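You operate a simulated robot arm through the tools that you are given. There is no shell and no other tool. Be economical: measure what you need, move in short steps, check, and stop when the job is done.

You are at the controls of a simulated robot arm. One attempt, no reset.

JOB
Wipe the grinding dust off the foot, glue the red-lined pad spot and press the black rubber pad on.
Fine: use the blue wiper and the glue brush and put both back; the green-lined spot stays bare. Set down upright: blue wiper, glue brush. A coat counts when it lies all over at full strength: go over it till it gets no stronger. What is to be rubbed or washed off counts as gone when no trace of it is left.

The check looks at the end state, three seconds after you hand in, the way a careful person would. Anything else that was tipped, shoved, dropped, spilled or broken makes it a failure.

ROBOT AND FRAMES
A 7-joint arm with a two-finger parallel gripper, fixed in place. Base frame: the origin is at the foot of the arm, x ahead of it, y to its left, z up. Lengths are in mm, angles in degrees, forces in N, time in s.
Its first joint turns from -166.0 to 166.0 degrees. Payload 4.4 kg.
The tool frame sits at the grasp point between the pads (the TCP): z along the fingers, y along the line on which they close. The tips reach 23 mm beyond it. The gripper opens to 94 mm. The fingers are 38 mm wide and 10 mm thick; the gripper's body (54 by 96 mm) begins 39 mm behind the TCP.
Orientation is that of the tool frame in the base frame, as a unit quaternion [x, y, z, w]. With the fingers straight down and closing along the base's y, the tool's x points along the base's -x, its y along +y and its z along -z.

CONTROLS
- The arm moves only by the tool arm_command. Its argument "plan" is a list of rows, each a list of 7 numbers: the finger opening in mm, from 0 to 94, then the shift along the base's x, y, z in mm, then the turn, a rotation vector about the base's x, y, z in degrees. In form: [[grip, dx, dy, dz, wx, wy, wz], ...]. A call has 1 to 8 rows; each row is the pose to reach, as a shift and turn from the pose commanded when the call began. Rows are played at 5 a second. More than 50 mm and 8.6 degrees between two rows, or a gripper value outside its range, and nothing of the call is played. Where a pose cannot be reached the arm comes as near as it can. A force on the tool above 40 N (or 10 N above the force at the start of the call, whichever is more), or a blocked arm, ends the call early, and 0.2 s more pass. Each finger travels about 72 mm/s and halts on what it meets, pressing with about 27 N; the grip force reading is that of the motor and also rises with nothing between the fingers. The clock runs only during rows and for 0.2 s after the last one: add rows that repeat a pose to give the fingers time. It gives the time, the measured TCP pose, the force on the tool (base axes), the opening and the grip force at its end, in the units of the frame above (readings bear some noise), with the torque about the TCP (base axes, N m) and any sound that the robot's microphone picked up, and new pictures: "pictures" is both (left out), scene, wrist or none.
- Cameras (640 x 400 px; columns grow to the right, rows downward): "scene" is fixed at [50.6, 649.8, 1719]; the picture's right is [-0.47, -0.88, 0.00], its down [-0.56, 0.30, -0.78] and it looks along [0.68, -0.37, -0.63] (base axes); focal length 319 px, centre (320, 200). "wrist" rides on the gripper at [86, 16, -75] in the tool frame; the picture's right is [-0.18, 0.98, 0.00], its down [-0.58, -0.11, -0.81] and it looks along [-0.79, -0.15, 0.59] (tool axes); focal length 243 px, centre (320, 200). There is no depth. A picture from a camera that has moved, and an enlarged one, comes with that camera's place and axes in the base frame and with its lens.
- inspect(camera, box): a new picture of the part [left, top, right, bottom] of that camera's present view, enlarged. No time passes.
- close_job(): hands the job in; it is judged then, once.

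Work in short steps. Places have to be worked out from the pictures, the camera data and where the tool is seen: move nearer, look again, correct. Check each grasp and each placing, and mend what went wrong. You have 120 turns and 200 pictures in all, those below and enlarged ones among them. Open the gripper and draw the arm clear of the work before you hand the job in, unless the task says otherwise; then end with one line.

The tools are called after "Emit:" as name(argument=value, ...) on one line, values as JSON. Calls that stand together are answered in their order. arm_command: Moves the arm, as the interface text tells. Its arguments: {"type":"object","properties":{"plan":{"type":"array"},"pictures":{"type":"string","enum":["both","scene","wrist","none"]}},"required":["plan"]} The other tools are called the same way: inspect (camera, box) takes an enlarged picture of a part of a camera's view; close_job () hands the job in.

At the start:

```text
clock: 0.0
tcp_pos: [664.1, 577.2, 1362.0]
tool_rot: [-0.001, 1.0, 0.0, 0.0]
force: [0.4, -0.1, 0.5]
ft_torque: [0.03, -0.01, 0.01]
finger_gap: 94.0
grasp_force: 0.0
```

scene: 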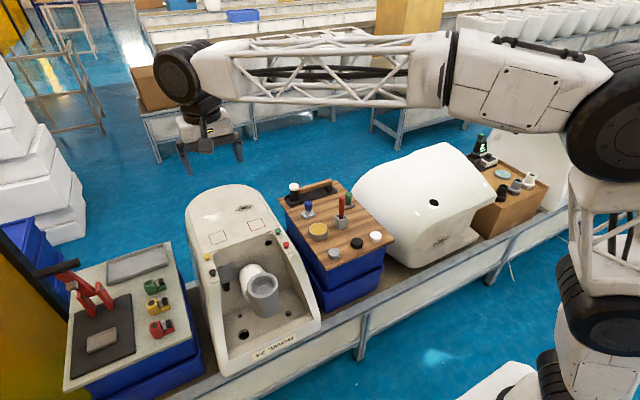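
wrist: 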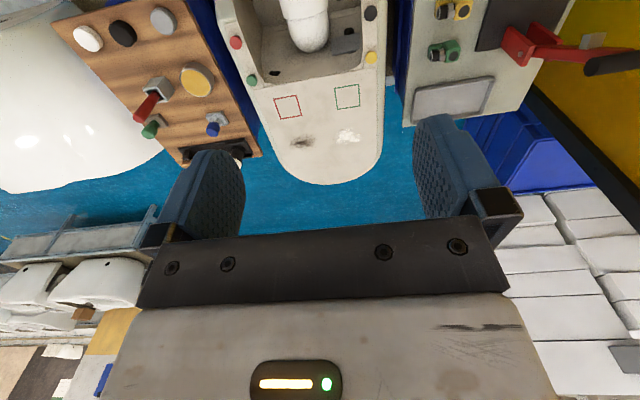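

I begin with enlarged views of the work area to identify the items.

Emit:
inspect(camera="scene", box=[260, 160, 420, 310])

Emit:
inspect(camera="scene", box=[170, 170, 330, 380])

Emit:
inspect(camera="wrist", box=[50, 0, 400, 200])

```text
2.67 times, centred on (340, 235) of scene
camera zoom: at [50.6, 649.8, 1719.0], right [-0.47, -0.88, 0.0], down [-0.56, 0.3, -0.78], along [0.68, -0.37, -0.63], focal length 850 px, centre (267, 107)
```

zoom: 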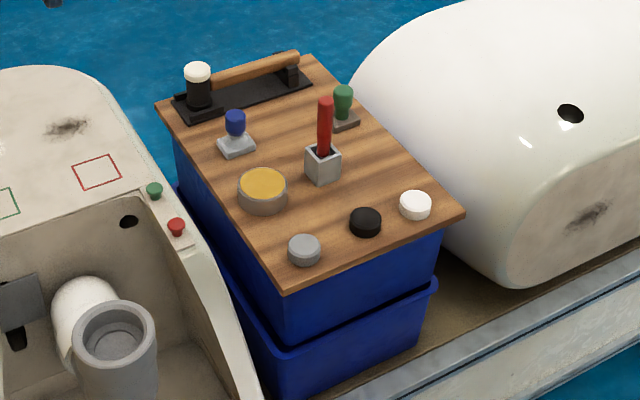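

```text
1.90 times, centred on (250, 275) of scene
camera zoom: at [50.6, 649.8, 1719.0], right [-0.47, -0.88, 0.0], down [-0.56, 0.3, -0.78], along [0.68, -0.37, -0.63], focal length 607 px, centre (453, 57)
```

zoom: 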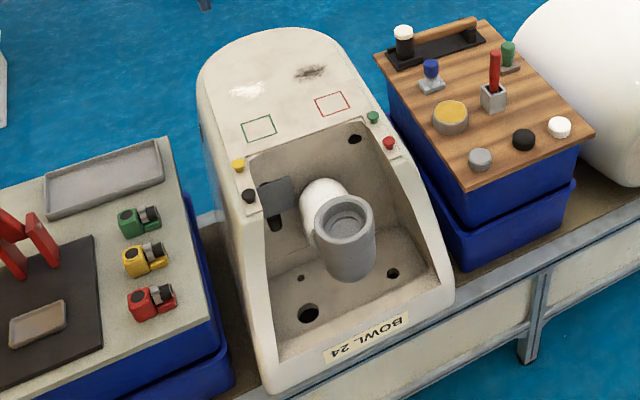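

```text
1.83 times, centred on (225, 100) of wrist
camera zoom: at [577.0, 593.4, 1436.5], right [0.18, 0.98, 0.0], down [0.58, -0.11, 0.81], along [0.79, -0.15, -0.59], focal length 444 px, centre (494, 383)
```

zoom: 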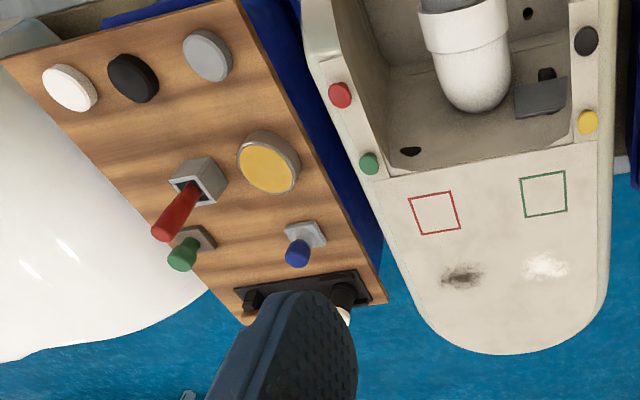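

Two smudges sit on the bowl foot (dark and white). I estimate the red square at about (874,460,943) and the blue wiper at about (947,216,863). I move closer to look at the tray.

Emit:
arm_command(plan=[[94, -10, -40, -25, 0, 0, 0], [94, -20, -80, -50, 0, 0, 0], [94, -30, -120, -75, 0, 0, 0], [94, -40, -160, -100, 0, 0, 0], [94, -45, -200, -125, 0, 0, 0], [94, -50, -240, -145, 0, 0, 0], [94, -50, -270, -165, 0, 0, 0], [94, -50, -270, -165, 0, 0, 0]])

```text
clock: 1.8
tcp_pos: [614.5, 306.0, 1198.2]
tool_rot: [0.0, 1.0, 0.0, -0.001]
force: [0.2, -0.9, 0.7]
ft_torque: [-0.01, 0.0, 0.01]
finger_gap: 93.9
grasp_force: 0.0
camera wrist: at [527.2, 322.7, 1271.6], right [0.18, 0.98, 0.0], down [0.58, -0.11, 0.81], along [0.79, -0.15, -0.59], focal length 243 px, centre (320, 200)
```

scene: 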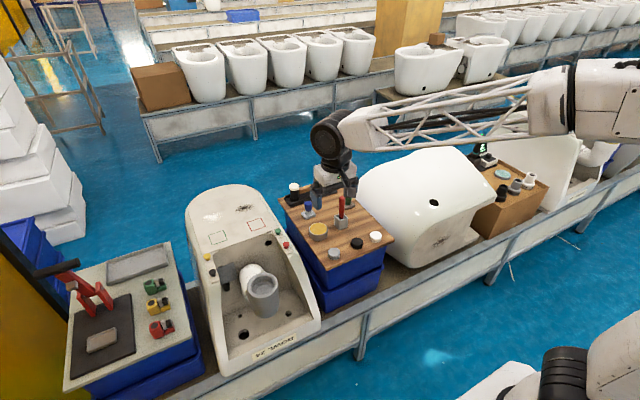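
wrist: 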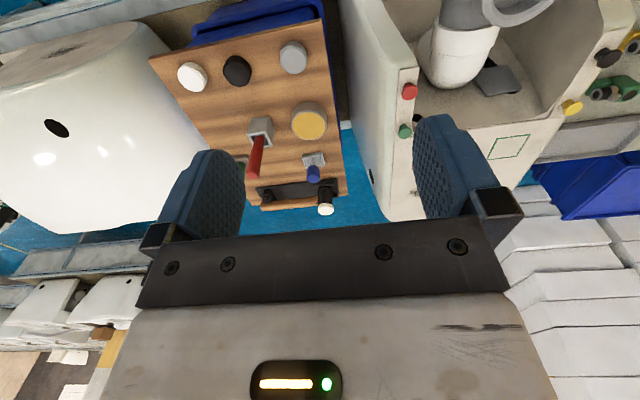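

A closer look at the tray.

Emit:
inspect(camera="wrist", box=[150, 20, 350, 220])

Emit:
inspect(camera="scene", box=[185, 185, 285, 255])

```text
2.00 times, centred on (250, 120) of wrist
camera zoom: at [527.2, 322.7, 1271.6], right [0.18, 0.98, 0.0], down [0.58, -0.11, 0.81], along [0.79, -0.15, -0.59], focal length 485 px, centre (460, 360)
```

zoom: 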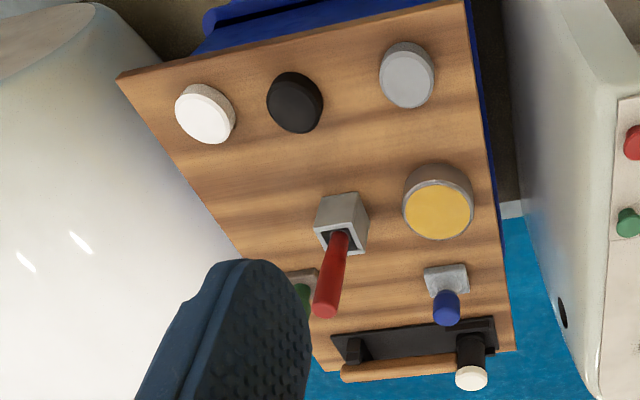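

```text
5.71 times, centred on (235, 220) of scene
camera zoom: at [50.6, 649.8, 1719.0], right [-0.47, -0.88, 0.0], down [-0.56, 0.3, -0.78], along [0.68, -0.37, -0.63], focal length 1821 px, centre (806, 86)
```

zoom: 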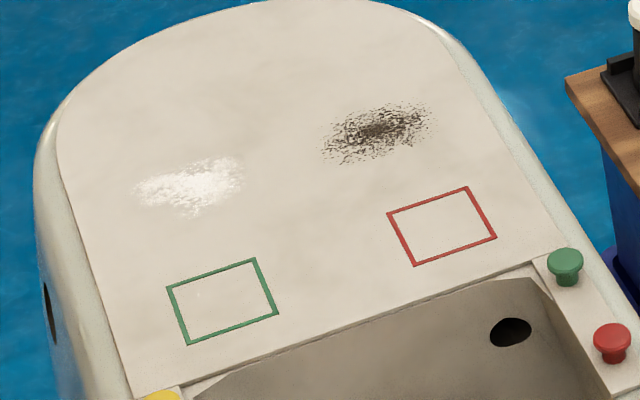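

Comparing with the mark on the neighbouring bowl and looking at the tray from the fixed camera.

Emit:
inspect(camera="scene", box=[400, 210, 480, 270])

Emit:
inspect(camera="scene", box=[275, 170, 395, 270])

```text
6.67 times, centred on (440, 240) of scene
camera zoom: at [50.6, 649.8, 1719.0], right [-0.47, -0.88, 0.0], down [-0.56, 0.3, -0.78], along [0.68, -0.37, -0.63], focal length 2124 px, centre (-480, -67)
```

zoom: 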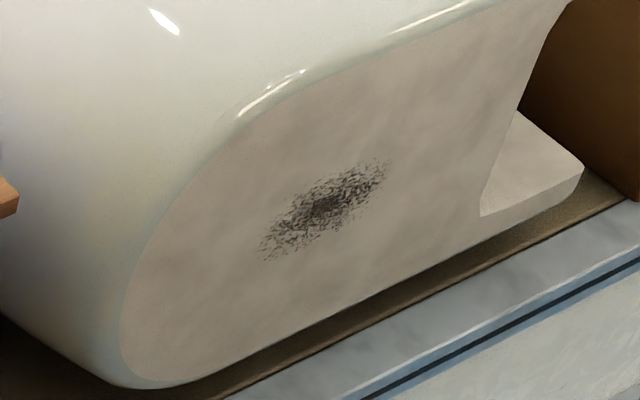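

```text
4.00 times, centred on (335, 220) of scene
camera zoom: at [50.6, 649.8, 1719.0], right [-0.47, -0.88, 0.0], down [-0.56, 0.3, -0.78], along [0.68, -0.37, -0.63], focal length 1274 px, centre (260, 120)
```

zoom: 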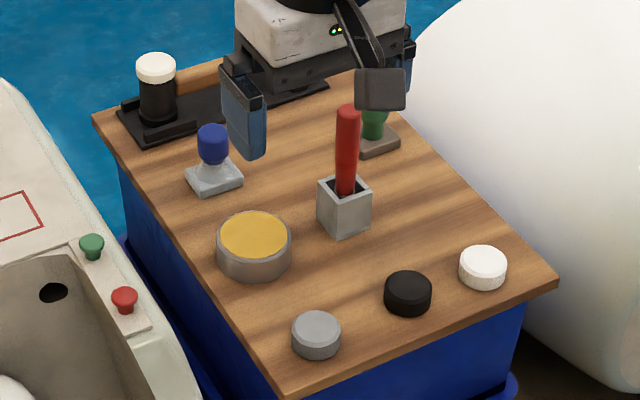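

The neighbouring bowl carries the same dark speckled mark, so that mark is evidently burnt in. The white powder is the grinding dust, at about (978,591,949). That is far out, so I test the reach at a safe height.

Emit:
arm_command(plan=[[94, 32, 35, -5, 0, 0, 0], [94, 64, 71, -15, 0, 0, 0], [94, 96, 106, -25, 0, 0, 0], [94, 128, 142, -40, 0, 0, 0], [94, 160, 177, -55, 0, 0, 0], [94, 192, 213, -65, 0, 0, 0], [94, 224, 248, -75, 0, 0, 0], [94, 256, 284, -80, 0, 0, 0]])

```text
refused: row 4 steps farther than a row can; nothing moved
```

Emit:
arm_command(plan=[[94, 31, 34, -10, 0, 0, 0], [94, 62, 68, -20, 0, 0, 0], [94, 93, 103, -30, 0, 0, 0], [94, 124, 137, -40, 0, 0, 0], [94, 155, 172, -50, 0, 0, 0], [94, 186, 206, -60, 0, 0, 0], [94, 217, 240, -70, 0, 0, 0], [94, 248, 274, -80, 0, 0, 0]])

```text
clock: 3.6
tcp_pos: [862.2, 581.7, 1119.3]
tool_rot: [0.0, 1.0, 0.001, 0.0]
force: [0.7, -0.4, 0.9]
ft_torque: [0.0, -0.02, 0.02]
finger_gap: 94.0
grasp_force: 0.0
camera wrist: at [774.6, 597.4, 1193.3], right [0.18, 0.98, 0.0], down [0.58, -0.11, 0.81], along [0.79, -0.15, -0.59], focal length 243 px, centre (320, 200)
```

scene: 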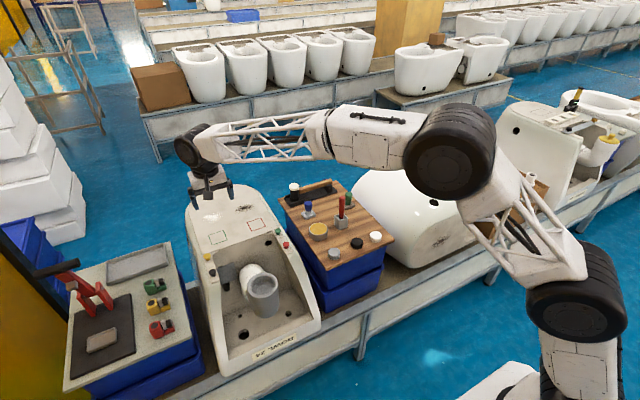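
wrist: 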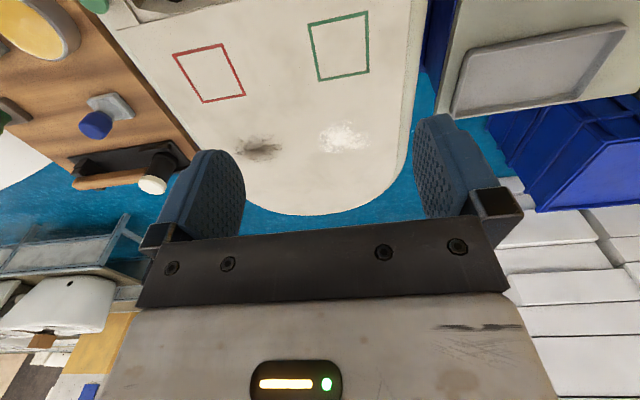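

The arm reaches r≈1040 without trouble. I take zooms for measuring.

Emit:
inspect(camera="wrist", box=[140, 0, 440, 220])

Emit:
inspect(camera="wrist", box=[0, 0, 220, 200])

```text
1.82 times, centred on (290, 110) of wrist
camera zoom: at [774.6, 597.4, 1193.3], right [0.18, 0.98, 0.0], down [0.58, -0.11, 0.81], along [0.79, -0.15, -0.59], focal length 441 px, centre (374, 364)
```

zoom: 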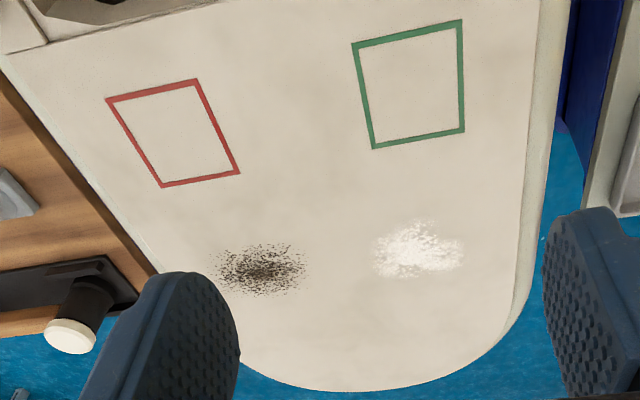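

```text
2.00 times, centred on (110, 100) of wrist
camera zoom: at [774.6, 597.4, 1193.3], right [0.18, 0.98, 0.0], down [0.58, -0.11, 0.81], along [0.79, -0.15, -0.59], focal length 485 px, centre (740, 400)
```

zoom: 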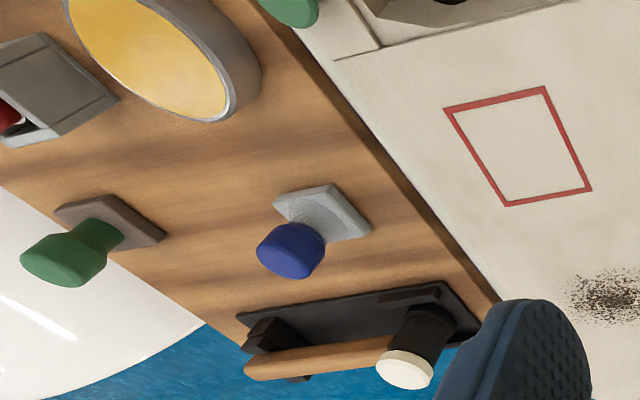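

The tray is nearly axis-aligned. The blue wiper is at about (931,236), with its knob top at about z=909 and its base at about 850. I go above it.

Emit:
arm_command(plan=[[90, 8, -43, -10, 0, 0, 0], [85, 17, -86, -20, 0, 0, 0], [80, 25, -130, -35, 0, 0, 0], [80, 34, -173, -50, 0, 0, 0], [80, 43, -216, -65, 0, 0, 0], [80, 52, -259, -80, 0, 0, 0], [80, 60, -303, -90, 0, 0, 0], [80, 69, -346, -100, 0, 0, 0]])

```text
clock: 5.4
tcp_pos: [930.7, 234.1, 1017.2]
tool_rot: [0.001, 1.0, 0.0, 0.0]
force: [-0.7, -0.3, -0.3]
ft_torque: [0.02, -0.01, 0.01]
finger_gap: 80.1
grasp_force: 0.1
camera wrist: at [843.9, 250.7, 1090.9], right [0.18, 0.98, 0.0], down [0.58, -0.11, 0.81], along [0.79, -0.15, -0.59], focal length 243 px, centre (320, 200)
```

scene: 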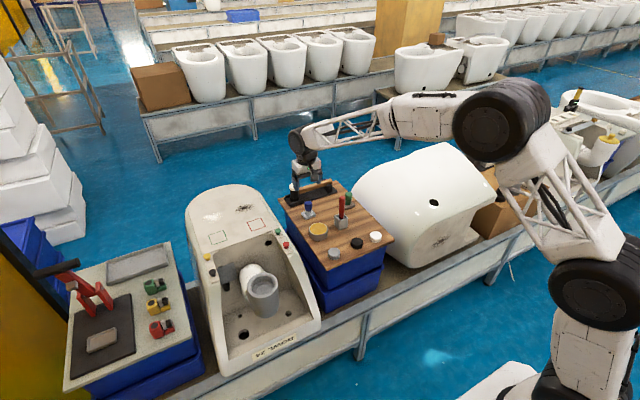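
wrist: 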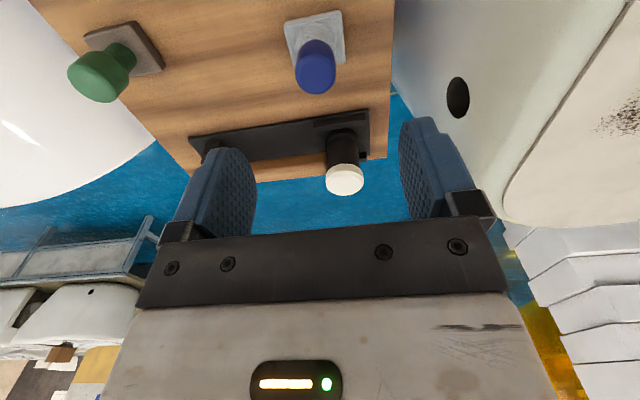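

The wiper refines to about (933,231). I descend around the knob.

Emit:
arm_command(plan=[[75, 2, -3, -40, 0, 0, 0], [70, 2, -3, -80, 0, 0, 0], [70, 2, -3, -105, 0, 0, 0], [70, 2, -3, -122, 0, 0, 0], [70, 2, -3, -122, 0, 0, 0]])

Emit:
inspect(camera="scene", box=[270, 150, 370, 230])

```text
clock: 6.6
tcp_pos: [933.1, 231.1, 895.4]
tool_rot: [0.001, 1.0, 0.0, -0.001]
force: [0.7, 0.8, -0.1]
ft_torque: [0.0, -0.04, 0.01]
finger_gap: 70.1
grasp_force: 0.1
camera wrist: at [846.1, 247.8, 968.9], right [0.18, 0.98, 0.0], down [0.58, -0.11, 0.81], along [0.79, -0.15, -0.59], focal length 243 px, centre (320, 200)
```

scene: 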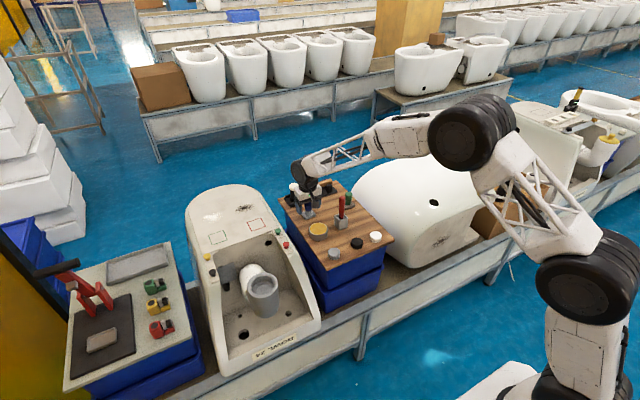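
wrist: 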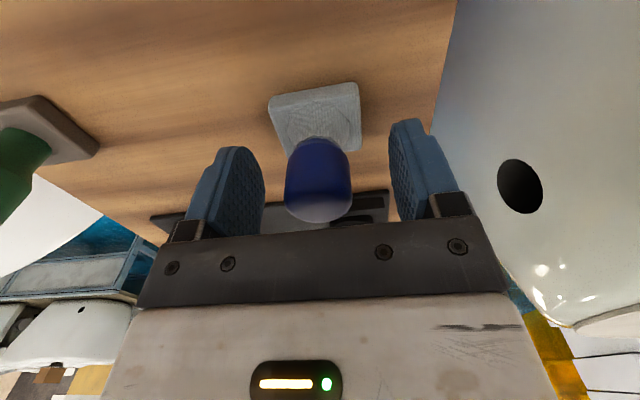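

```text
5.00 times, centred on (320, 190) of scene
camera zoom: at [50.6, 649.8, 1719.0], right [-0.47, -0.88, 0.0], down [-0.56, 0.3, -0.78], along [0.68, -0.37, -0.63], focal length 1593 px, centre (320, 250)
```

zoom: 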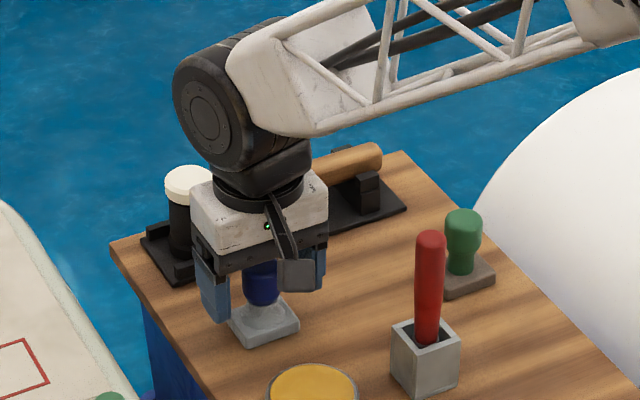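

The knob lies centred between the fingers, so I close.

Emit:
arm_command(plan=[[50, 0, -1, 0, 0, 0, 0], [30, 0, -1, 0, 0, 0, 0], [20, 0, -1, 0, 0, 0, 0], [20, 0, -1, 0, 0, 0, 0], [20, 0, -1, 0, 0, 0, 0]], pictures="wrist")

```text
clock: 7.8
tcp_pos: [932.2, 229.7, 895.2]
tool_rot: [0.0, 1.0, 0.0, 0.0]
force: [-0.6, -0.1, -0.2]
ft_torque: [0.04, 0.01, -0.02]
finger_gap: 30.7
grasp_force: 26.9
camera wrist: at [845.9, 246.9, 969.1], right [0.18, 0.98, 0.0], down [0.58, -0.11, 0.81], along [0.79, -0.15, -0.59], focal length 243 px, centre (320, 200)
```

wrist: 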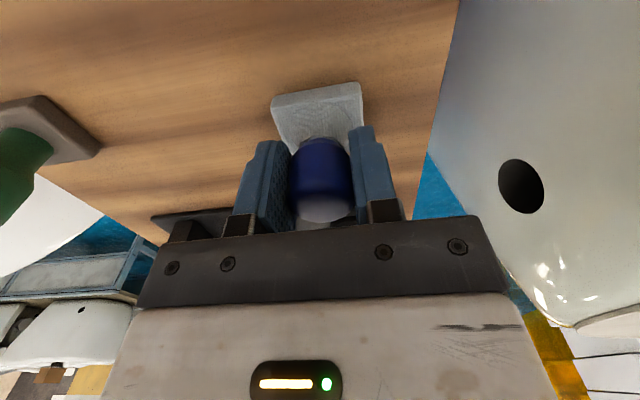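

Gripped at 30.7 mm. I lift straight up to clear the foot and check the hold.

Emit:
arm_command(plan=[[20, 0, 0, 20, 0, 0, 0], [20, 0, 0, 60, 0, 0, 0], [20, 0, 0, 105, 0, 0, 0], [20, 0, 0, 150, 0, 0, 0], [20, 0, 40, 170, 0, 0, 0], [20, 5, 85, 170, 0, 0, 0], [20, 10, 130, 170, 0, 0, 0], [20, 16, 178, 170, 0, 0, 0]])

```text
clock: 9.6
tcp_pos: [948.9, 408.3, 1065.8]
tool_rot: [0.002, 1.0, 0.001, 0.0]
force: [0.2, -0.2, -0.6]
ft_torque: [0.01, -0.01, -0.01]
finger_gap: 30.8
grasp_force: 27.1
camera wrist: at [862.0, 425.8, 1138.9], right [0.19, 0.98, 0.0], down [0.58, -0.11, 0.81], along [0.79, -0.15, -0.59], focal length 243 px, centre (320, 200)
```

scene: 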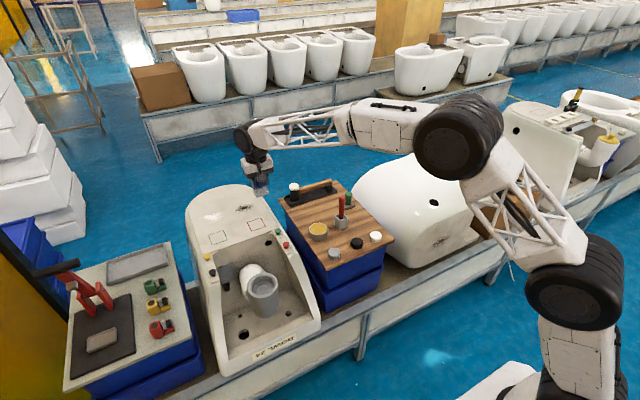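
wrist: 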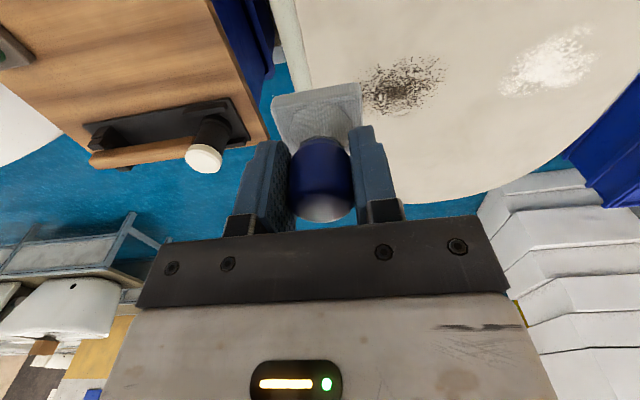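

The hold is firm. I move over the dust at about (979,586) and lower until near contact.

Emit:
arm_command(plan=[[20, 8, 45, -5, 0, 0, 0], [20, 15, 90, -10, 0, 0, 0], [20, 22, 135, -20, 0, 0, 0], [20, 30, 178, -30, 0, 0, 0], [20, 30, 178, -48, 0, 0, 0], [20, 30, 178, -56, 0, 0, 0], [20, 30, 178, -60, 0, 0, 0]])

```text
clock: 11.2
tcp_pos: [978.4, 586.4, 1005.1]
tool_rot: [0.001, 1.0, 0.0, 0.0]
force: [-0.4, -0.3, -1.6]
ft_torque: [0.01, -0.01, 0.0]
finger_gap: 30.6
grasp_force: 27.3
camera wrist: at [891.9, 603.1, 1079.1], right [0.18, 0.98, 0.0], down [0.58, -0.11, 0.81], along [0.79, -0.15, -0.59], focal length 243 px, centre (320, 200)
```

scene: 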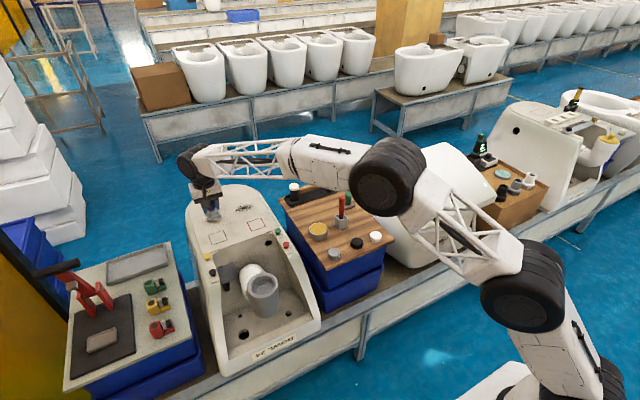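
wrist: 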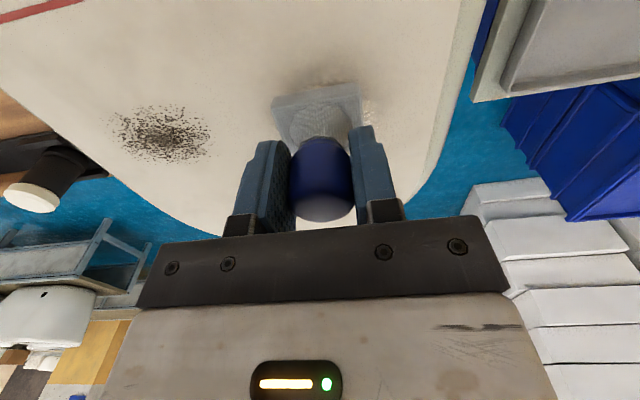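

Wiper close above the surface. I lower in small steps until contact shows as force.

Emit:
arm_command(plan=[[20, 0, 0, -3, 0, 0, 0], [20, 0, 0, -6, 0, 0, 0], [20, 0, 0, -8, 0, 0, 0], [20, 0, 0, -9, 0, 0, 0]], pictures="wrist")

```text
clock: 12.2
tcp_pos: [978.9, 586.4, 996.3]
tool_rot: [0.0, 1.0, 0.001, -0.001]
force: [-0.6, -0.5, -1.6]
ft_torque: [0.01, -0.01, 0.0]
finger_gap: 30.6
grasp_force: 27.5
camera wrist: at [891.9, 603.2, 1070.4], right [0.18, 0.98, 0.0], down [0.58, -0.11, 0.81], along [0.79, -0.15, -0.59], focal length 243 px, centre (320, 200)
```

wrist: 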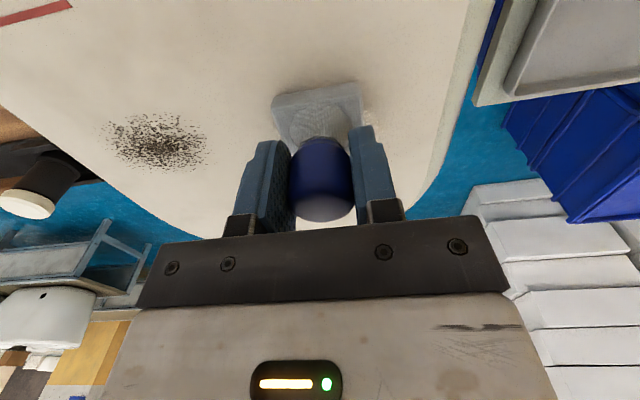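

Emit:
arm_command(plan=[[20, 0, 0, -1, 0, 0, 0], [20, 0, 0, -2, 0, 0, 0], [20, 0, 0, -3, 0, 0, 0], [20, 0, 0, -4, 0, 0, 0]], pictures="none")

Emit:
arm_command(plan=[[20, 0, 0, -1, 0, 0, 0], [20, 0, 0, -2, 0, 0, 0], [20, 0, 0, -3, 0, 0, 0]], pictures="none")

```text
clock: 13.2
tcp_pos: [977.6, 587.0, 994.7]
tool_rot: [0.0, 1.0, 0.001, 0.0]
force: [-3.8, -1.1, 12.1]
ft_torque: [-0.09, 0.25, -0.03]
finger_gap: 30.8
grasp_force: 26.8
```

```text
clock: 14.0
tcp_pos: [978.8, 586.5, 991.7]
tool_rot: [0.0, 1.0, 0.001, 0.001]
force: [2.1, 0.7, 25.8]
ft_torque: [0.0, -0.16, -0.03]
finger_gap: 31.1
grasp_force: 27.3
```

Contact is at about z=994. I ease off slightly and wipe back and forth along y across the dust.

Emit:
arm_command(plan=[[20, 0, 20, 1.5, 0, 0, 0], [20, 0, 38, 1.5, 0, 0, 0], [20, -16, 38, 1.5, 0, 0, 0], [20, -16, 10, 1.5, 0, 0, 0], [20, -16, -15, 1.5, 0, 0, 0], [20, -16, -30, 1.5, 0, 0, 0], [20, 0, -30, 1.5, 0, 0, 0], [20, 0, -10, 1.5, 0, 0, 0]], pictures="wrist")

```text
clock: 15.8
tcp_pos: [979.0, 576.2, 990.3]
tool_rot: [0.0, 1.0, 0.0, -0.001]
force: [-1.8, -0.9, 3.5]
ft_torque: [-0.06, -0.08, -0.01]
finger_gap: 31.1
grasp_force: 26.4
camera wrist: at [891.9, 593.1, 1064.9], right [0.18, 0.98, 0.0], down [0.58, -0.11, 0.81], along [0.79, -0.15, -0.59], focal length 243 px, centre (320, 200)
```

wrist: 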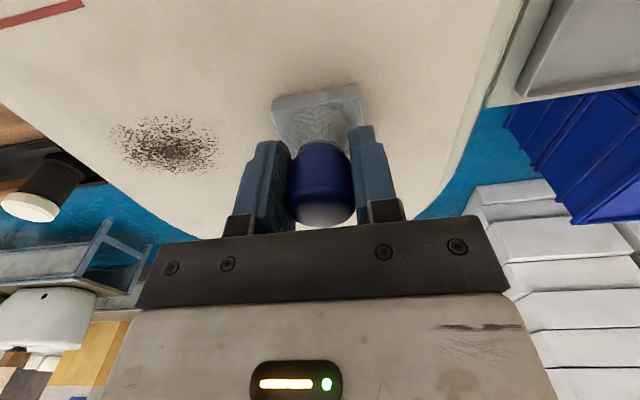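

Force dropped to 3.5 N. I press 2 mm lower and continue with the far lane and the middle lane.

Emit:
arm_command(plan=[[20, 0, 10, -1.5, 0, 0, 0], [20, 0, 48, -1.5, 0, 0, 0], [20, 18, 48, -1.5, 0, 0, 0], [20, 18, 20, -1.5, 0, 0, 0], [20, 18, -5, -1.5, 0, 0, 0], [20, 18, -20, -1.5, 0, 0, 0], [20, 0, -20, -1.5, 0, 0, 0], [20, 0, 10, -1.5, 0, 0, 0]], pictures="none")

Emit:
arm_command(plan=[[20, 0, 38, 0, 0, 0, 0], [20, -18, 38, 0, 0, 0, 0], [20, -18, 0, 0, 0, 0, 0], [20, -18, -30, 0, 0, 0, 0], [20, 0, -30, 0, 0, 0, 0], [20, 0, -30, 30, 0, 0, 0], [20, -20, -60, 75, 0, 0, 0], [20, -60, -60, 105, 0, 0, 0]])

```text
clock: 17.6
tcp_pos: [978.0, 585.2, 990.1]
tool_rot: [0.0, 1.0, 0.0, 0.001]
force: [-2.4, -9.6, 24.1]
ft_torque: [-0.14, -0.08, -0.09]
finger_gap: 31.2
grasp_force: 26.8
```

```text
refused: row 7 steps farther than a row can; nothing moved
```

Emit:
arm_command(plan=[[20, 0, 38, 0, 0, 0, 0], [20, -18, 38, 0, 0, 0, 0], [20, -18, 0, 0, 0, 0, 0], [20, -18, -30, 0, 0, 0, 0], [20, 0, -30, 0, 0, 0, 0], [20, 0, -30, 30, 0, 0, 0], [20, -25, -30, 65, 0, 0, 0], [20, -60, -30, 95, 0, 0, 0]])

Emit:
inspect(camera="scene", box=[185, 185, 285, 255])

```text
clock: 19.4
tcp_pos: [918.2, 557.2, 1082.6]
tool_rot: [0.0, 1.0, -0.001, -0.001]
force: [-0.4, -0.4, -3.1]
ft_torque: [-0.02, 0.02, -0.03]
finger_gap: 31.1
grasp_force: 26.9
camera wrist: at [831.5, 573.0, 1157.1], right [0.18, 0.98, 0.0], down [0.58, -0.11, 0.81], along [0.79, -0.15, -0.59], focal length 243 px, centre (320, 200)
```

scene: 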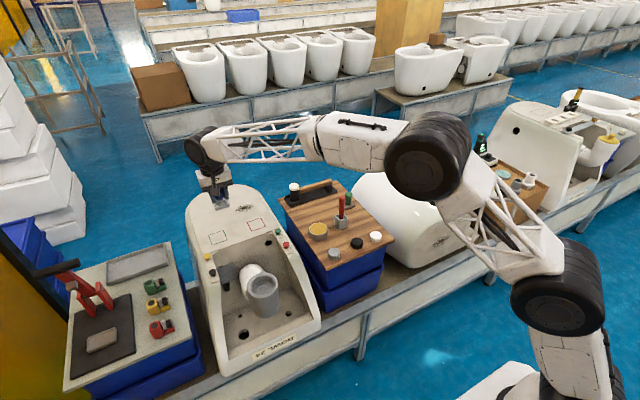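
wrist: 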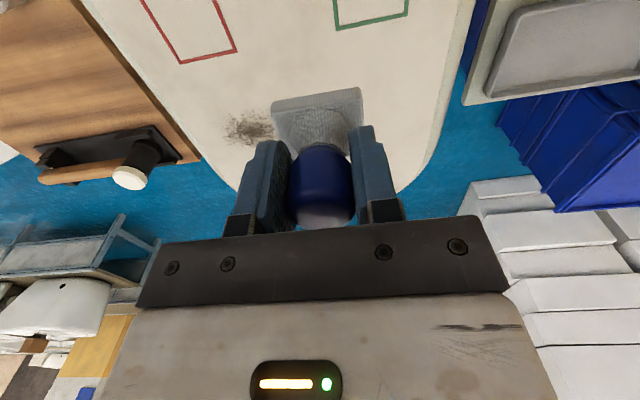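

```text
5.71 times, centred on (235, 220) of scene
camera zoom: at [50.6, 649.8, 1719.0], right [-0.47, -0.88, 0.0], down [-0.56, 0.3, -0.78], along [0.68, -0.37, -0.63], focal length 1821 px, centre (806, 86)
```

zoom: 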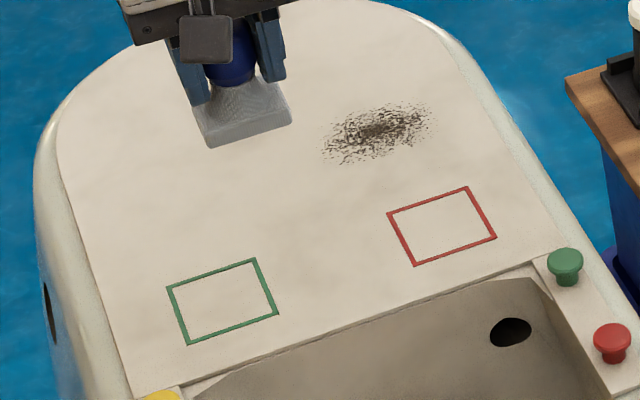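

The white dust looks gone. I'll give the dark mark one test pass to see whether it is loose, and view the white area from there.

Emit:
arm_command(plan=[[20, 25, -40, -10, 0, 0, 0], [20, 57, -75, -25, 0, 0, 0], [20, 57, -85, -65, 0, 0, 0], [20, 57, -85, -85, 0, 0, 0], [20, 57, -85, -91, 0, 0, 0]])

Emit:
inspect(camera="scene", box=[185, 185, 285, 255])

```text
clock: 20.6
tcp_pos: [975.6, 471.8, 994.0]
tool_rot: [0.001, 1.0, 0.0, -0.001]
force: [-0.6, -0.9, -0.3]
ft_torque: [-0.02, 0.0, 0.02]
finger_gap: 31.1
grasp_force: 27.1
camera wrist: at [888.5, 488.4, 1067.4], right [0.18, 0.98, 0.0], down [0.58, -0.11, 0.81], along [0.79, -0.15, -0.59], focal length 243 px, centre (320, 200)
```

scene: 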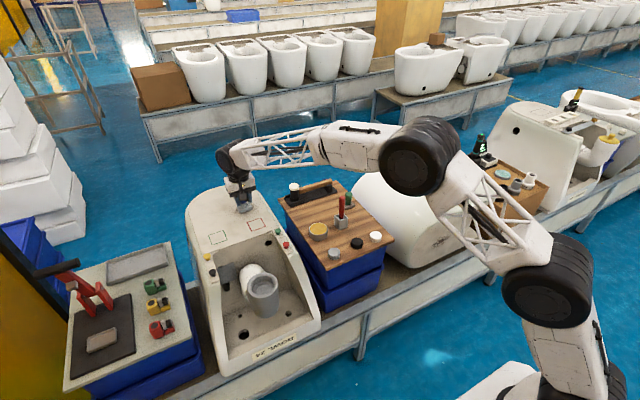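
wrist: 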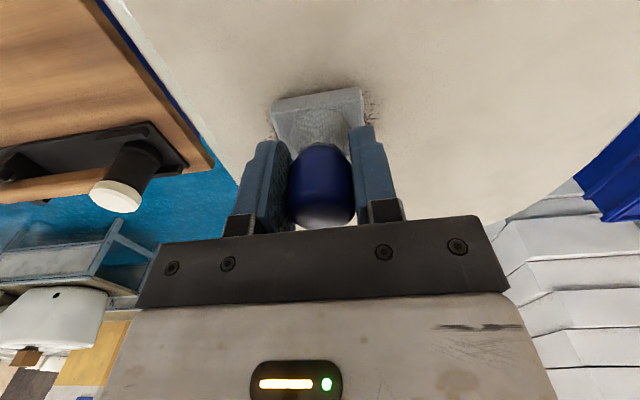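

```text
5.71 times, centred on (235, 220) of scene
camera zoom: at [50.6, 649.8, 1719.0], right [-0.47, -0.88, 0.0], down [-0.56, 0.3, -0.78], along [0.68, -0.37, -0.63], focal length 1821 px, centre (806, 86)
```

zoom: 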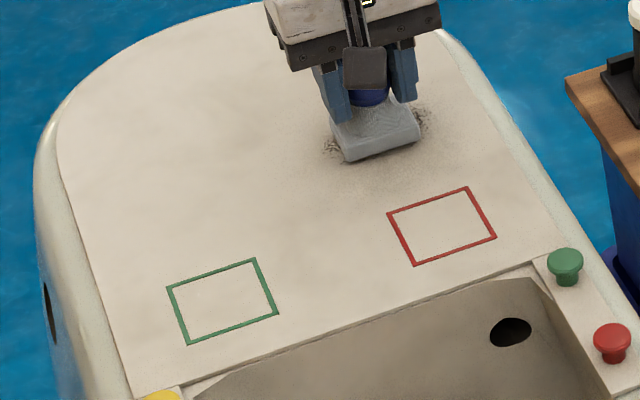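

The white area is clean without trace. A short test stroke on the dark mark.

Emit:
arm_command(plan=[[20, 0, 0, -3, 0, 0, 0], [20, 0, 0, -5, 0, 0, 0], [20, 0, 15, -5, 0, 0, 0], [20, 0, -12, -5, 0, 0, 0], [20, 0, 0, -5, 0, 0, 0], [20, 0, 0, 30, 0, 0, 0], [20, -25, 30, 60, 0, 0, 0], [20, -50, 60, 80, 0, 0, 0]], pictures="wrist")

Emit:
inspect(camera="scene", box=[185, 185, 285, 255])

```text
clock: 22.4
tcp_pos: [925.0, 531.3, 1071.4]
tool_rot: [0.0, 1.0, 0.0, 0.0]
force: [0.5, 0.2, -2.1]
ft_torque: [0.01, -0.02, 0.0]
finger_gap: 31.2
grasp_force: 26.8
camera wrist: at [838.8, 547.9, 1146.2], right [0.19, 0.98, 0.0], down [0.58, -0.11, 0.81], along [0.79, -0.15, -0.59], focal length 243 px, centre (320, 200)
```

wrist: 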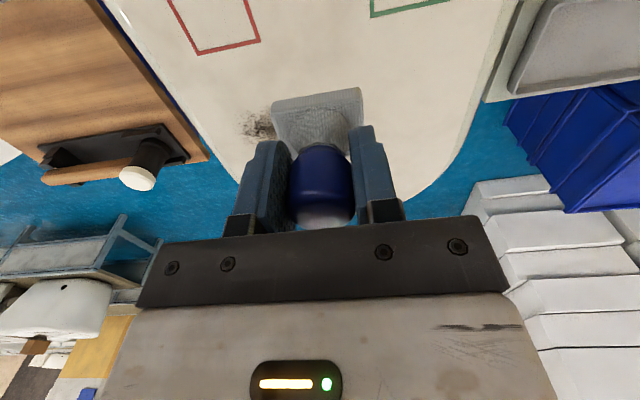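

```text
5.71 times, centred on (235, 220) of scene
camera zoom: at [50.6, 649.8, 1719.0], right [-0.47, -0.88, 0.0], down [-0.56, 0.3, -0.78], along [0.68, -0.37, -0.63], focal length 1821 px, centre (806, 86)
```

zoom: 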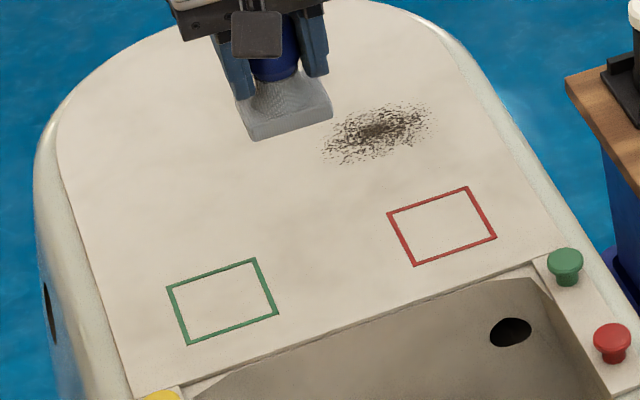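

The dark mark is unchanged, so it is burnt in, and the wiping is done. I bring the wiper back above its spot.

Emit:
arm_command(plan=[[20, 0, -20, 10, 0, 0, 0], [20, 2, -65, 10, 0, 0, 0], [20, 3, -112, 10, 0, 0, 0], [20, 4, -160, 10, 0, 0, 0], [20, 5, -205, 10, 0, 0, 0], [20, 6, -253, 0, 0, 0, 0], [20, 7, -301, 0, 0, 0, 0], [20, 7, -301, -45, 0, 0, 0]], pictures="none")

Emit:
arm_command(plan=[[20, 0, 0, -45, 0, 0, 0], [20, 0, 0, -85, 0, 0, 0], [20, 0, 0, -110, 0, 0, 0], [20, 0, 0, -126, 0, 0, 0], [20, 0, 0, -130, 0, 0, 0], [20, 0, 0, -132, 0, 0, 0]])

Emit:
inspect(camera="scene", box=[270, 150, 370, 230])

```text
clock: 24.2
tcp_pos: [933.0, 231.5, 1029.3]
tool_rot: [0.0, 1.0, 0.0, 0.001]
force: [0.4, 0.6, 0.0]
ft_torque: [-0.01, 0.0, -0.04]
finger_gap: 31.2
grasp_force: 27.1
```

```text
clock: 25.6
tcp_pos: [933.0, 231.4, 896.1]
tool_rot: [-0.001, 1.0, 0.0, 0.0]
force: [-0.2, -0.1, -1.2]
ft_torque: [0.0, 0.04, 0.02]
finger_gap: 30.9
grasp_force: 27.1
camera wrist: at [846.0, 247.4, 970.2], right [0.18, 0.98, 0.0], down [0.58, -0.11, 0.81], along [0.79, -0.15, -0.59], focal length 243 px, centre (320, 200)
```

scene: 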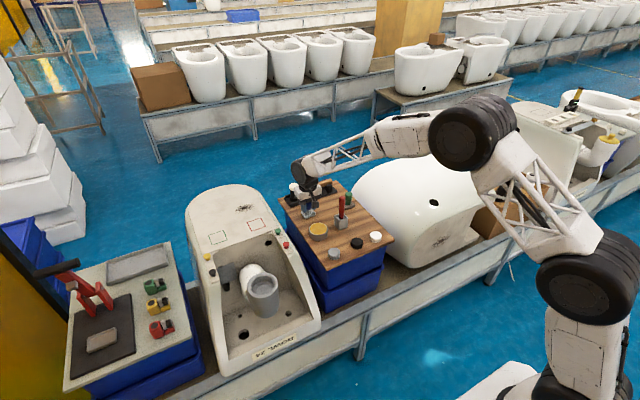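
wrist: 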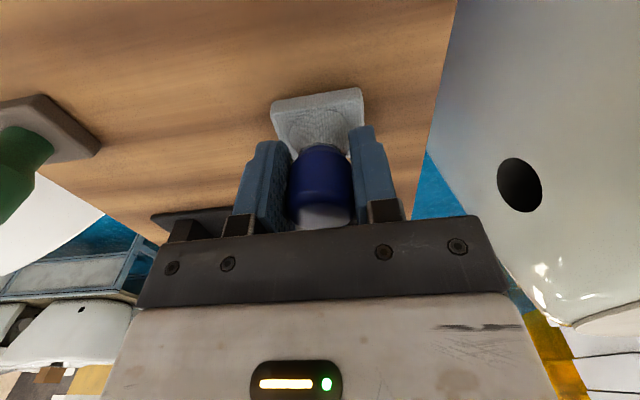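

```text
5.00 times, centred on (320, 190) of scene
camera zoom: at [50.6, 649.8, 1719.0], right [-0.47, -0.88, 0.0], down [-0.56, 0.3, -0.78], along [0.68, -0.37, -0.63], focal length 1593 px, centre (320, 250)
```

zoom: 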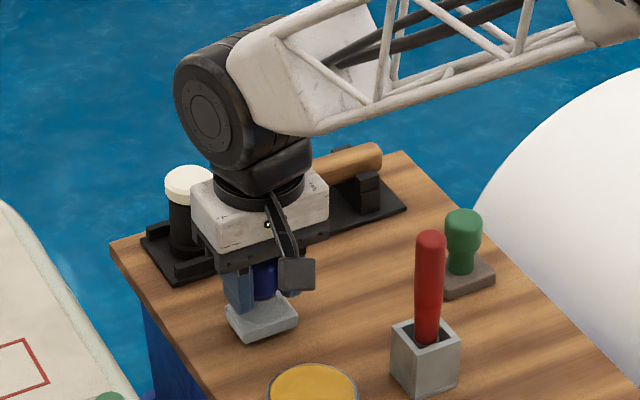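

Wiper hovers a few mm over its spot. I lower to contact in small steps.

Emit:
arm_command(plan=[[20, 0, 0, -2, 0, 0, 0], [20, 0, 0, -4, 0, 0, 0], [20, 0, 0, -5, 0, 0, 0], [20, 0, 0, -6, 0, 0, 0]], pictures="none")

```text
clock: 26.6
tcp_pos: [932.2, 231.0, 891.7]
tool_rot: [0.0, 1.0, 0.0, 0.001]
force: [-1.1, 0.2, 1.8]
ft_torque: [0.03, 0.08, -0.02]
finger_gap: 30.9
grasp_force: 27.2
```

Emit:
arm_command(plan=[[20, 0, 0, -0.8, 0, 0, 0], [35, 0, 0, -0.8, 0, 0, 0], [60, 0, 0, 0, 0, 0, 0], [70, 0, 0, 0, 0, 0, 0], [70, 0, 0, 30, 0, 0, 0], [70, 0, 0, 75, 0, 0, 0], [70, -20, 0, 115, 0, 0, 0], [70, -40, -20, 150, 0, 0, 0]])

Emit:
inspect(camera="scene", box=[275, 170, 395, 270])

```text
clock: 28.4
tcp_pos: [891.5, 210.9, 1039.8]
tool_rot: [0.001, 1.0, 0.001, -0.001]
force: [0.1, -0.6, -1.3]
ft_torque: [0.02, -0.02, -0.01]
finger_gap: 70.0
grasp_force: 0.0
camera wrist: at [805.5, 227.5, 1114.3], right [0.18, 0.98, 0.0], down [0.58, -0.11, 0.81], along [0.79, -0.15, -0.59], focal length 243 px, centre (320, 200)
```

scene: 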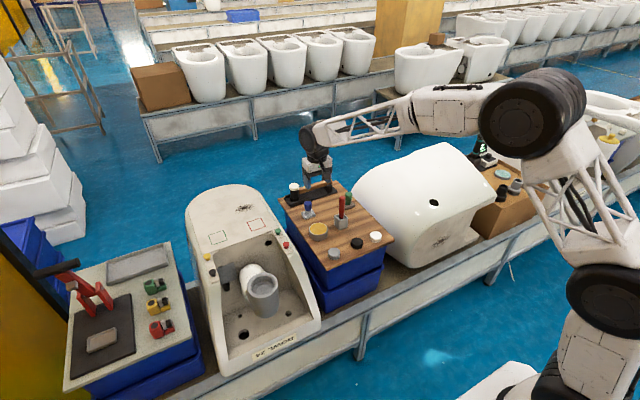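
wrist: 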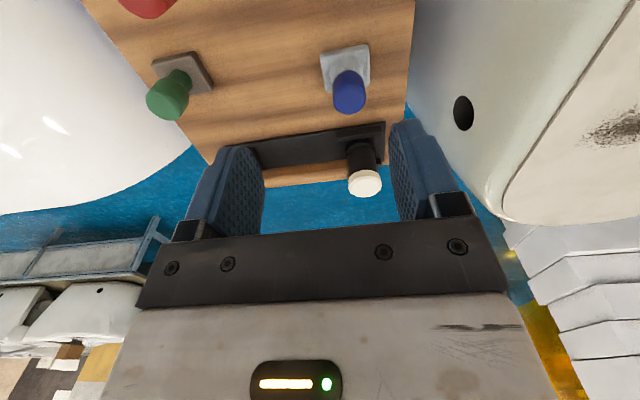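

```text
4.00 times, centred on (335, 220) of scene
camera zoom: at [50.6, 649.8, 1719.0], right [-0.47, -0.88, 0.0], down [-0.56, 0.3, -0.78], along [0.68, -0.37, -0.63], focal length 1274 px, centre (260, 120)
```

zoom: 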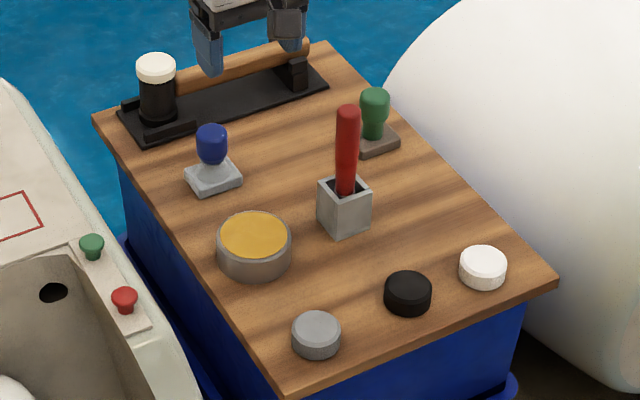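

The wiper stands upright in its place. The red-handled brush stands in its socket at about (826,143). I back off to view it together with the glue pot and pads.

Emit:
arm_command(plan=[[70, -40, -15, 15, 0, 0, 0], [70, -80, -30, 30, 0, 0, 0], [70, -120, -42, 40, 0, 0, 0], [70, -160, -50, 50, 0, 0, 0], [70, -190, -50, 50, 0, 0, 0]], pictures="wrist")

Emit:
inspect(camera="wrist", box=[180, 0, 430, 180])

Emit:
inspect(camera="scene", box=[310, 185, 370, 245])

```text
clock: 29.6
tcp_pos: [702.1, 160.7, 1090.7]
tool_rot: [-0.001, 1.0, 0.0, 0.0]
force: [0.6, -0.1, 0.3]
ft_torque: [0.01, 0.0, -0.01]
finger_gap: 70.1
grasp_force: 0.1
camera wrist: at [615.5, 177.5, 1164.2], right [0.18, 0.98, 0.0], down [0.58, -0.11, 0.81], along [0.79, -0.15, -0.59], focal length 243 px, centre (320, 200)
```

wrist: 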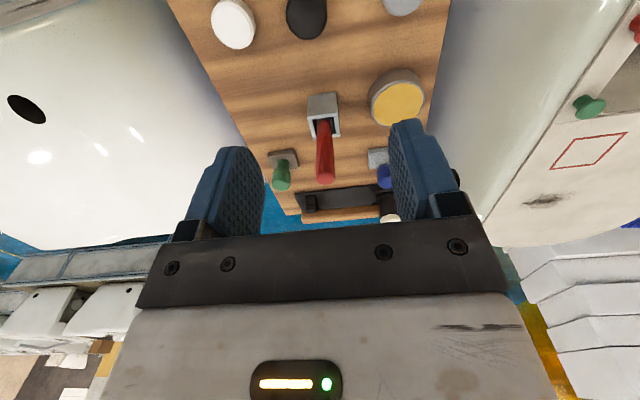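

```text
2.22 times, centred on (305, 90) of wrist
camera zoom: at [615.5, 177.5, 1164.2], right [0.18, 0.98, 0.0], down [0.58, -0.11, 0.81], along [0.79, -0.15, -0.59], focal length 539 px, centre (353, 444)
```

zoom: 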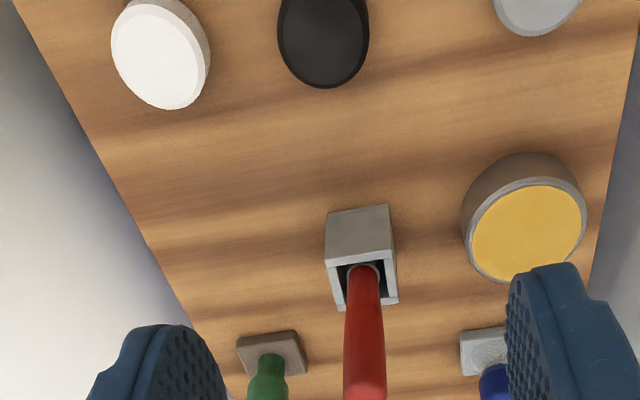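

```text
6.67 times, centred on (340, 215) of scene
camera zoom: at [50.6, 649.8, 1719.0], right [-0.47, -0.88, 0.0], down [-0.56, 0.3, -0.78], along [0.68, -0.37, -0.63], focal length 2124 px, centre (187, 100)
```

zoom: 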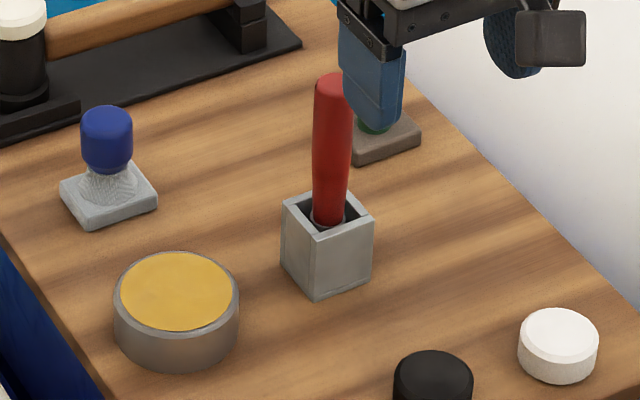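

I place the brush at (834,141), standing upright with its top at about z=970. I approach from above with open fingers.

Emit:
arm_command(plan=[[70, 44, -7, -10, 0, 0, 0], [70, 88, -14, -25, 0, 0, 0], [70, 132, -20, -45, 0, 0, 0], [70, 132, -20, -70, 0, 0, 0]])

Emit:
inspect(camera="scene", box=[310, 165, 370, 245])

```text
clock: 30.6
tcp_pos: [835.2, 140.7, 1020.0]
tool_rot: [0.0, 1.0, 0.0, 0.001]
force: [-0.2, 0.8, 0.5]
ft_torque: [0.01, 0.0, 0.01]
finger_gap: 69.9
grasp_force: 0.1
camera wrist: at [748.0, 157.4, 1094.2], right [0.18, 0.98, 0.0], down [0.58, -0.11, 0.81], along [0.79, -0.15, -0.59], focal length 243 px, centre (320, 200)
```

scene: 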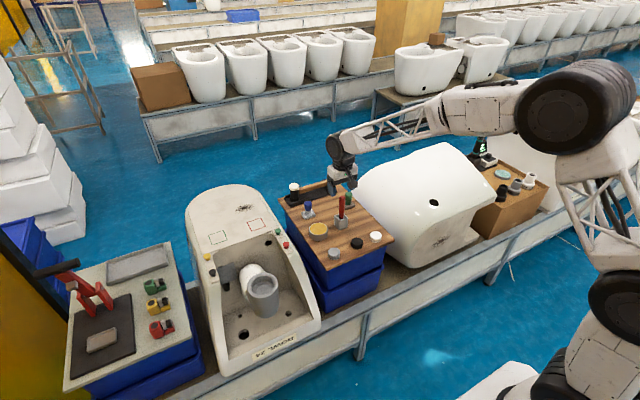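
wrist: 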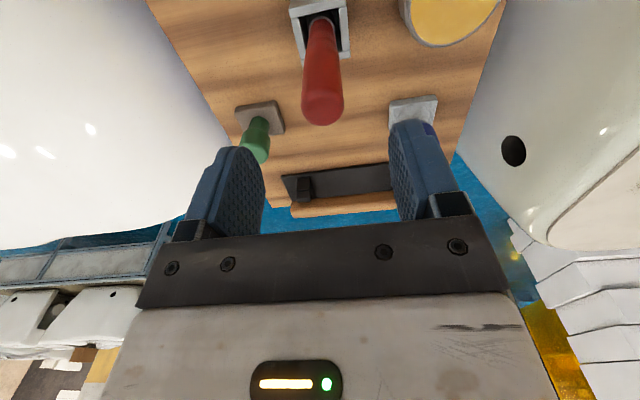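

```text
5.00 times, centred on (340, 205) of scene
camera zoom: at [50.6, 649.8, 1719.0], right [-0.47, -0.88, 0.0], down [-0.56, 0.3, -0.78], along [0.68, -0.37, -0.63], focal length 1593 px, centre (220, 175)
```

zoom: 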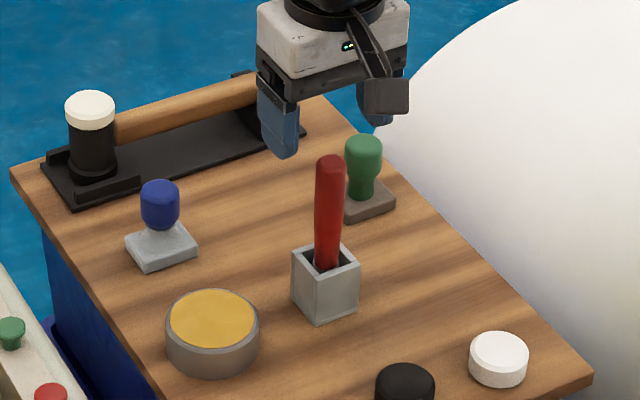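

Handle top about (829,144). I correct and descend.

Emit:
arm_command(plan=[[70, -5, 3, -20, 0, 0, 0], [70, -5, 3, -50, 0, 0, 0], [70, -5, 3, -78, 0, 0, 0], [70, -5, 3, -78, 0, 0, 0]], pictures="wrist")

Emit:
inspect(camera="scene", box=[310, 165, 370, 245])

```text
clock: 31.6
tcp_pos: [830.4, 143.9, 944.3]
tool_rot: [0.0, 1.0, -0.001, 0.002]
force: [0.2, -0.2, 27.5]
ft_torque: [-0.02, 0.32, 0.0]
finger_gap: 70.0
grasp_force: 0.0
camera wrist: at [744.2, 160.4, 1018.3], right [0.18, 0.98, 0.0], down [0.58, -0.11, 0.81], along [0.79, -0.15, -0.59], focal length 243 px, centre (320, 200)
```

wrist: 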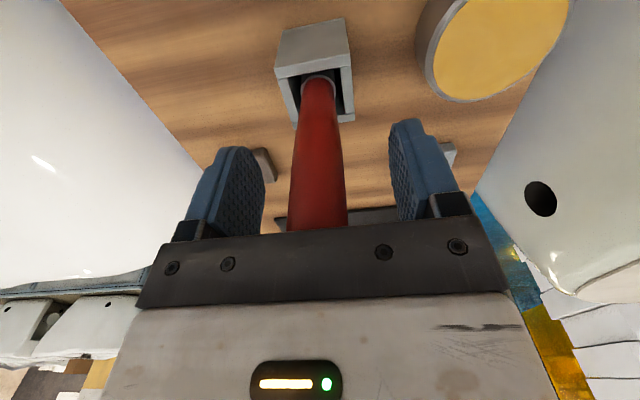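

```text
5.00 times, centred on (340, 205) of scene
camera zoom: at [50.6, 649.8, 1719.0], right [-0.47, -0.88, 0.0], down [-0.56, 0.3, -0.78], along [0.68, -0.37, -0.63], focal length 1593 px, centre (220, 175)
```

zoom: 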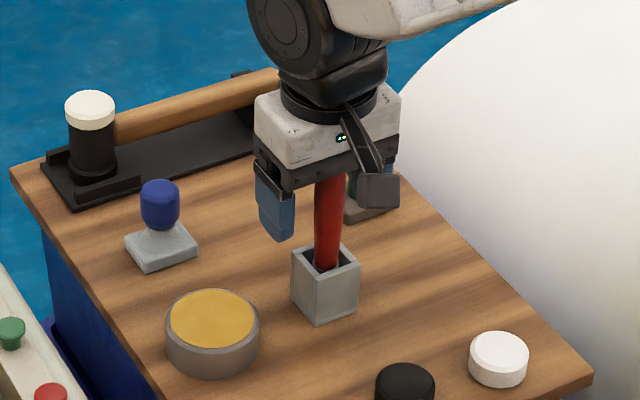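

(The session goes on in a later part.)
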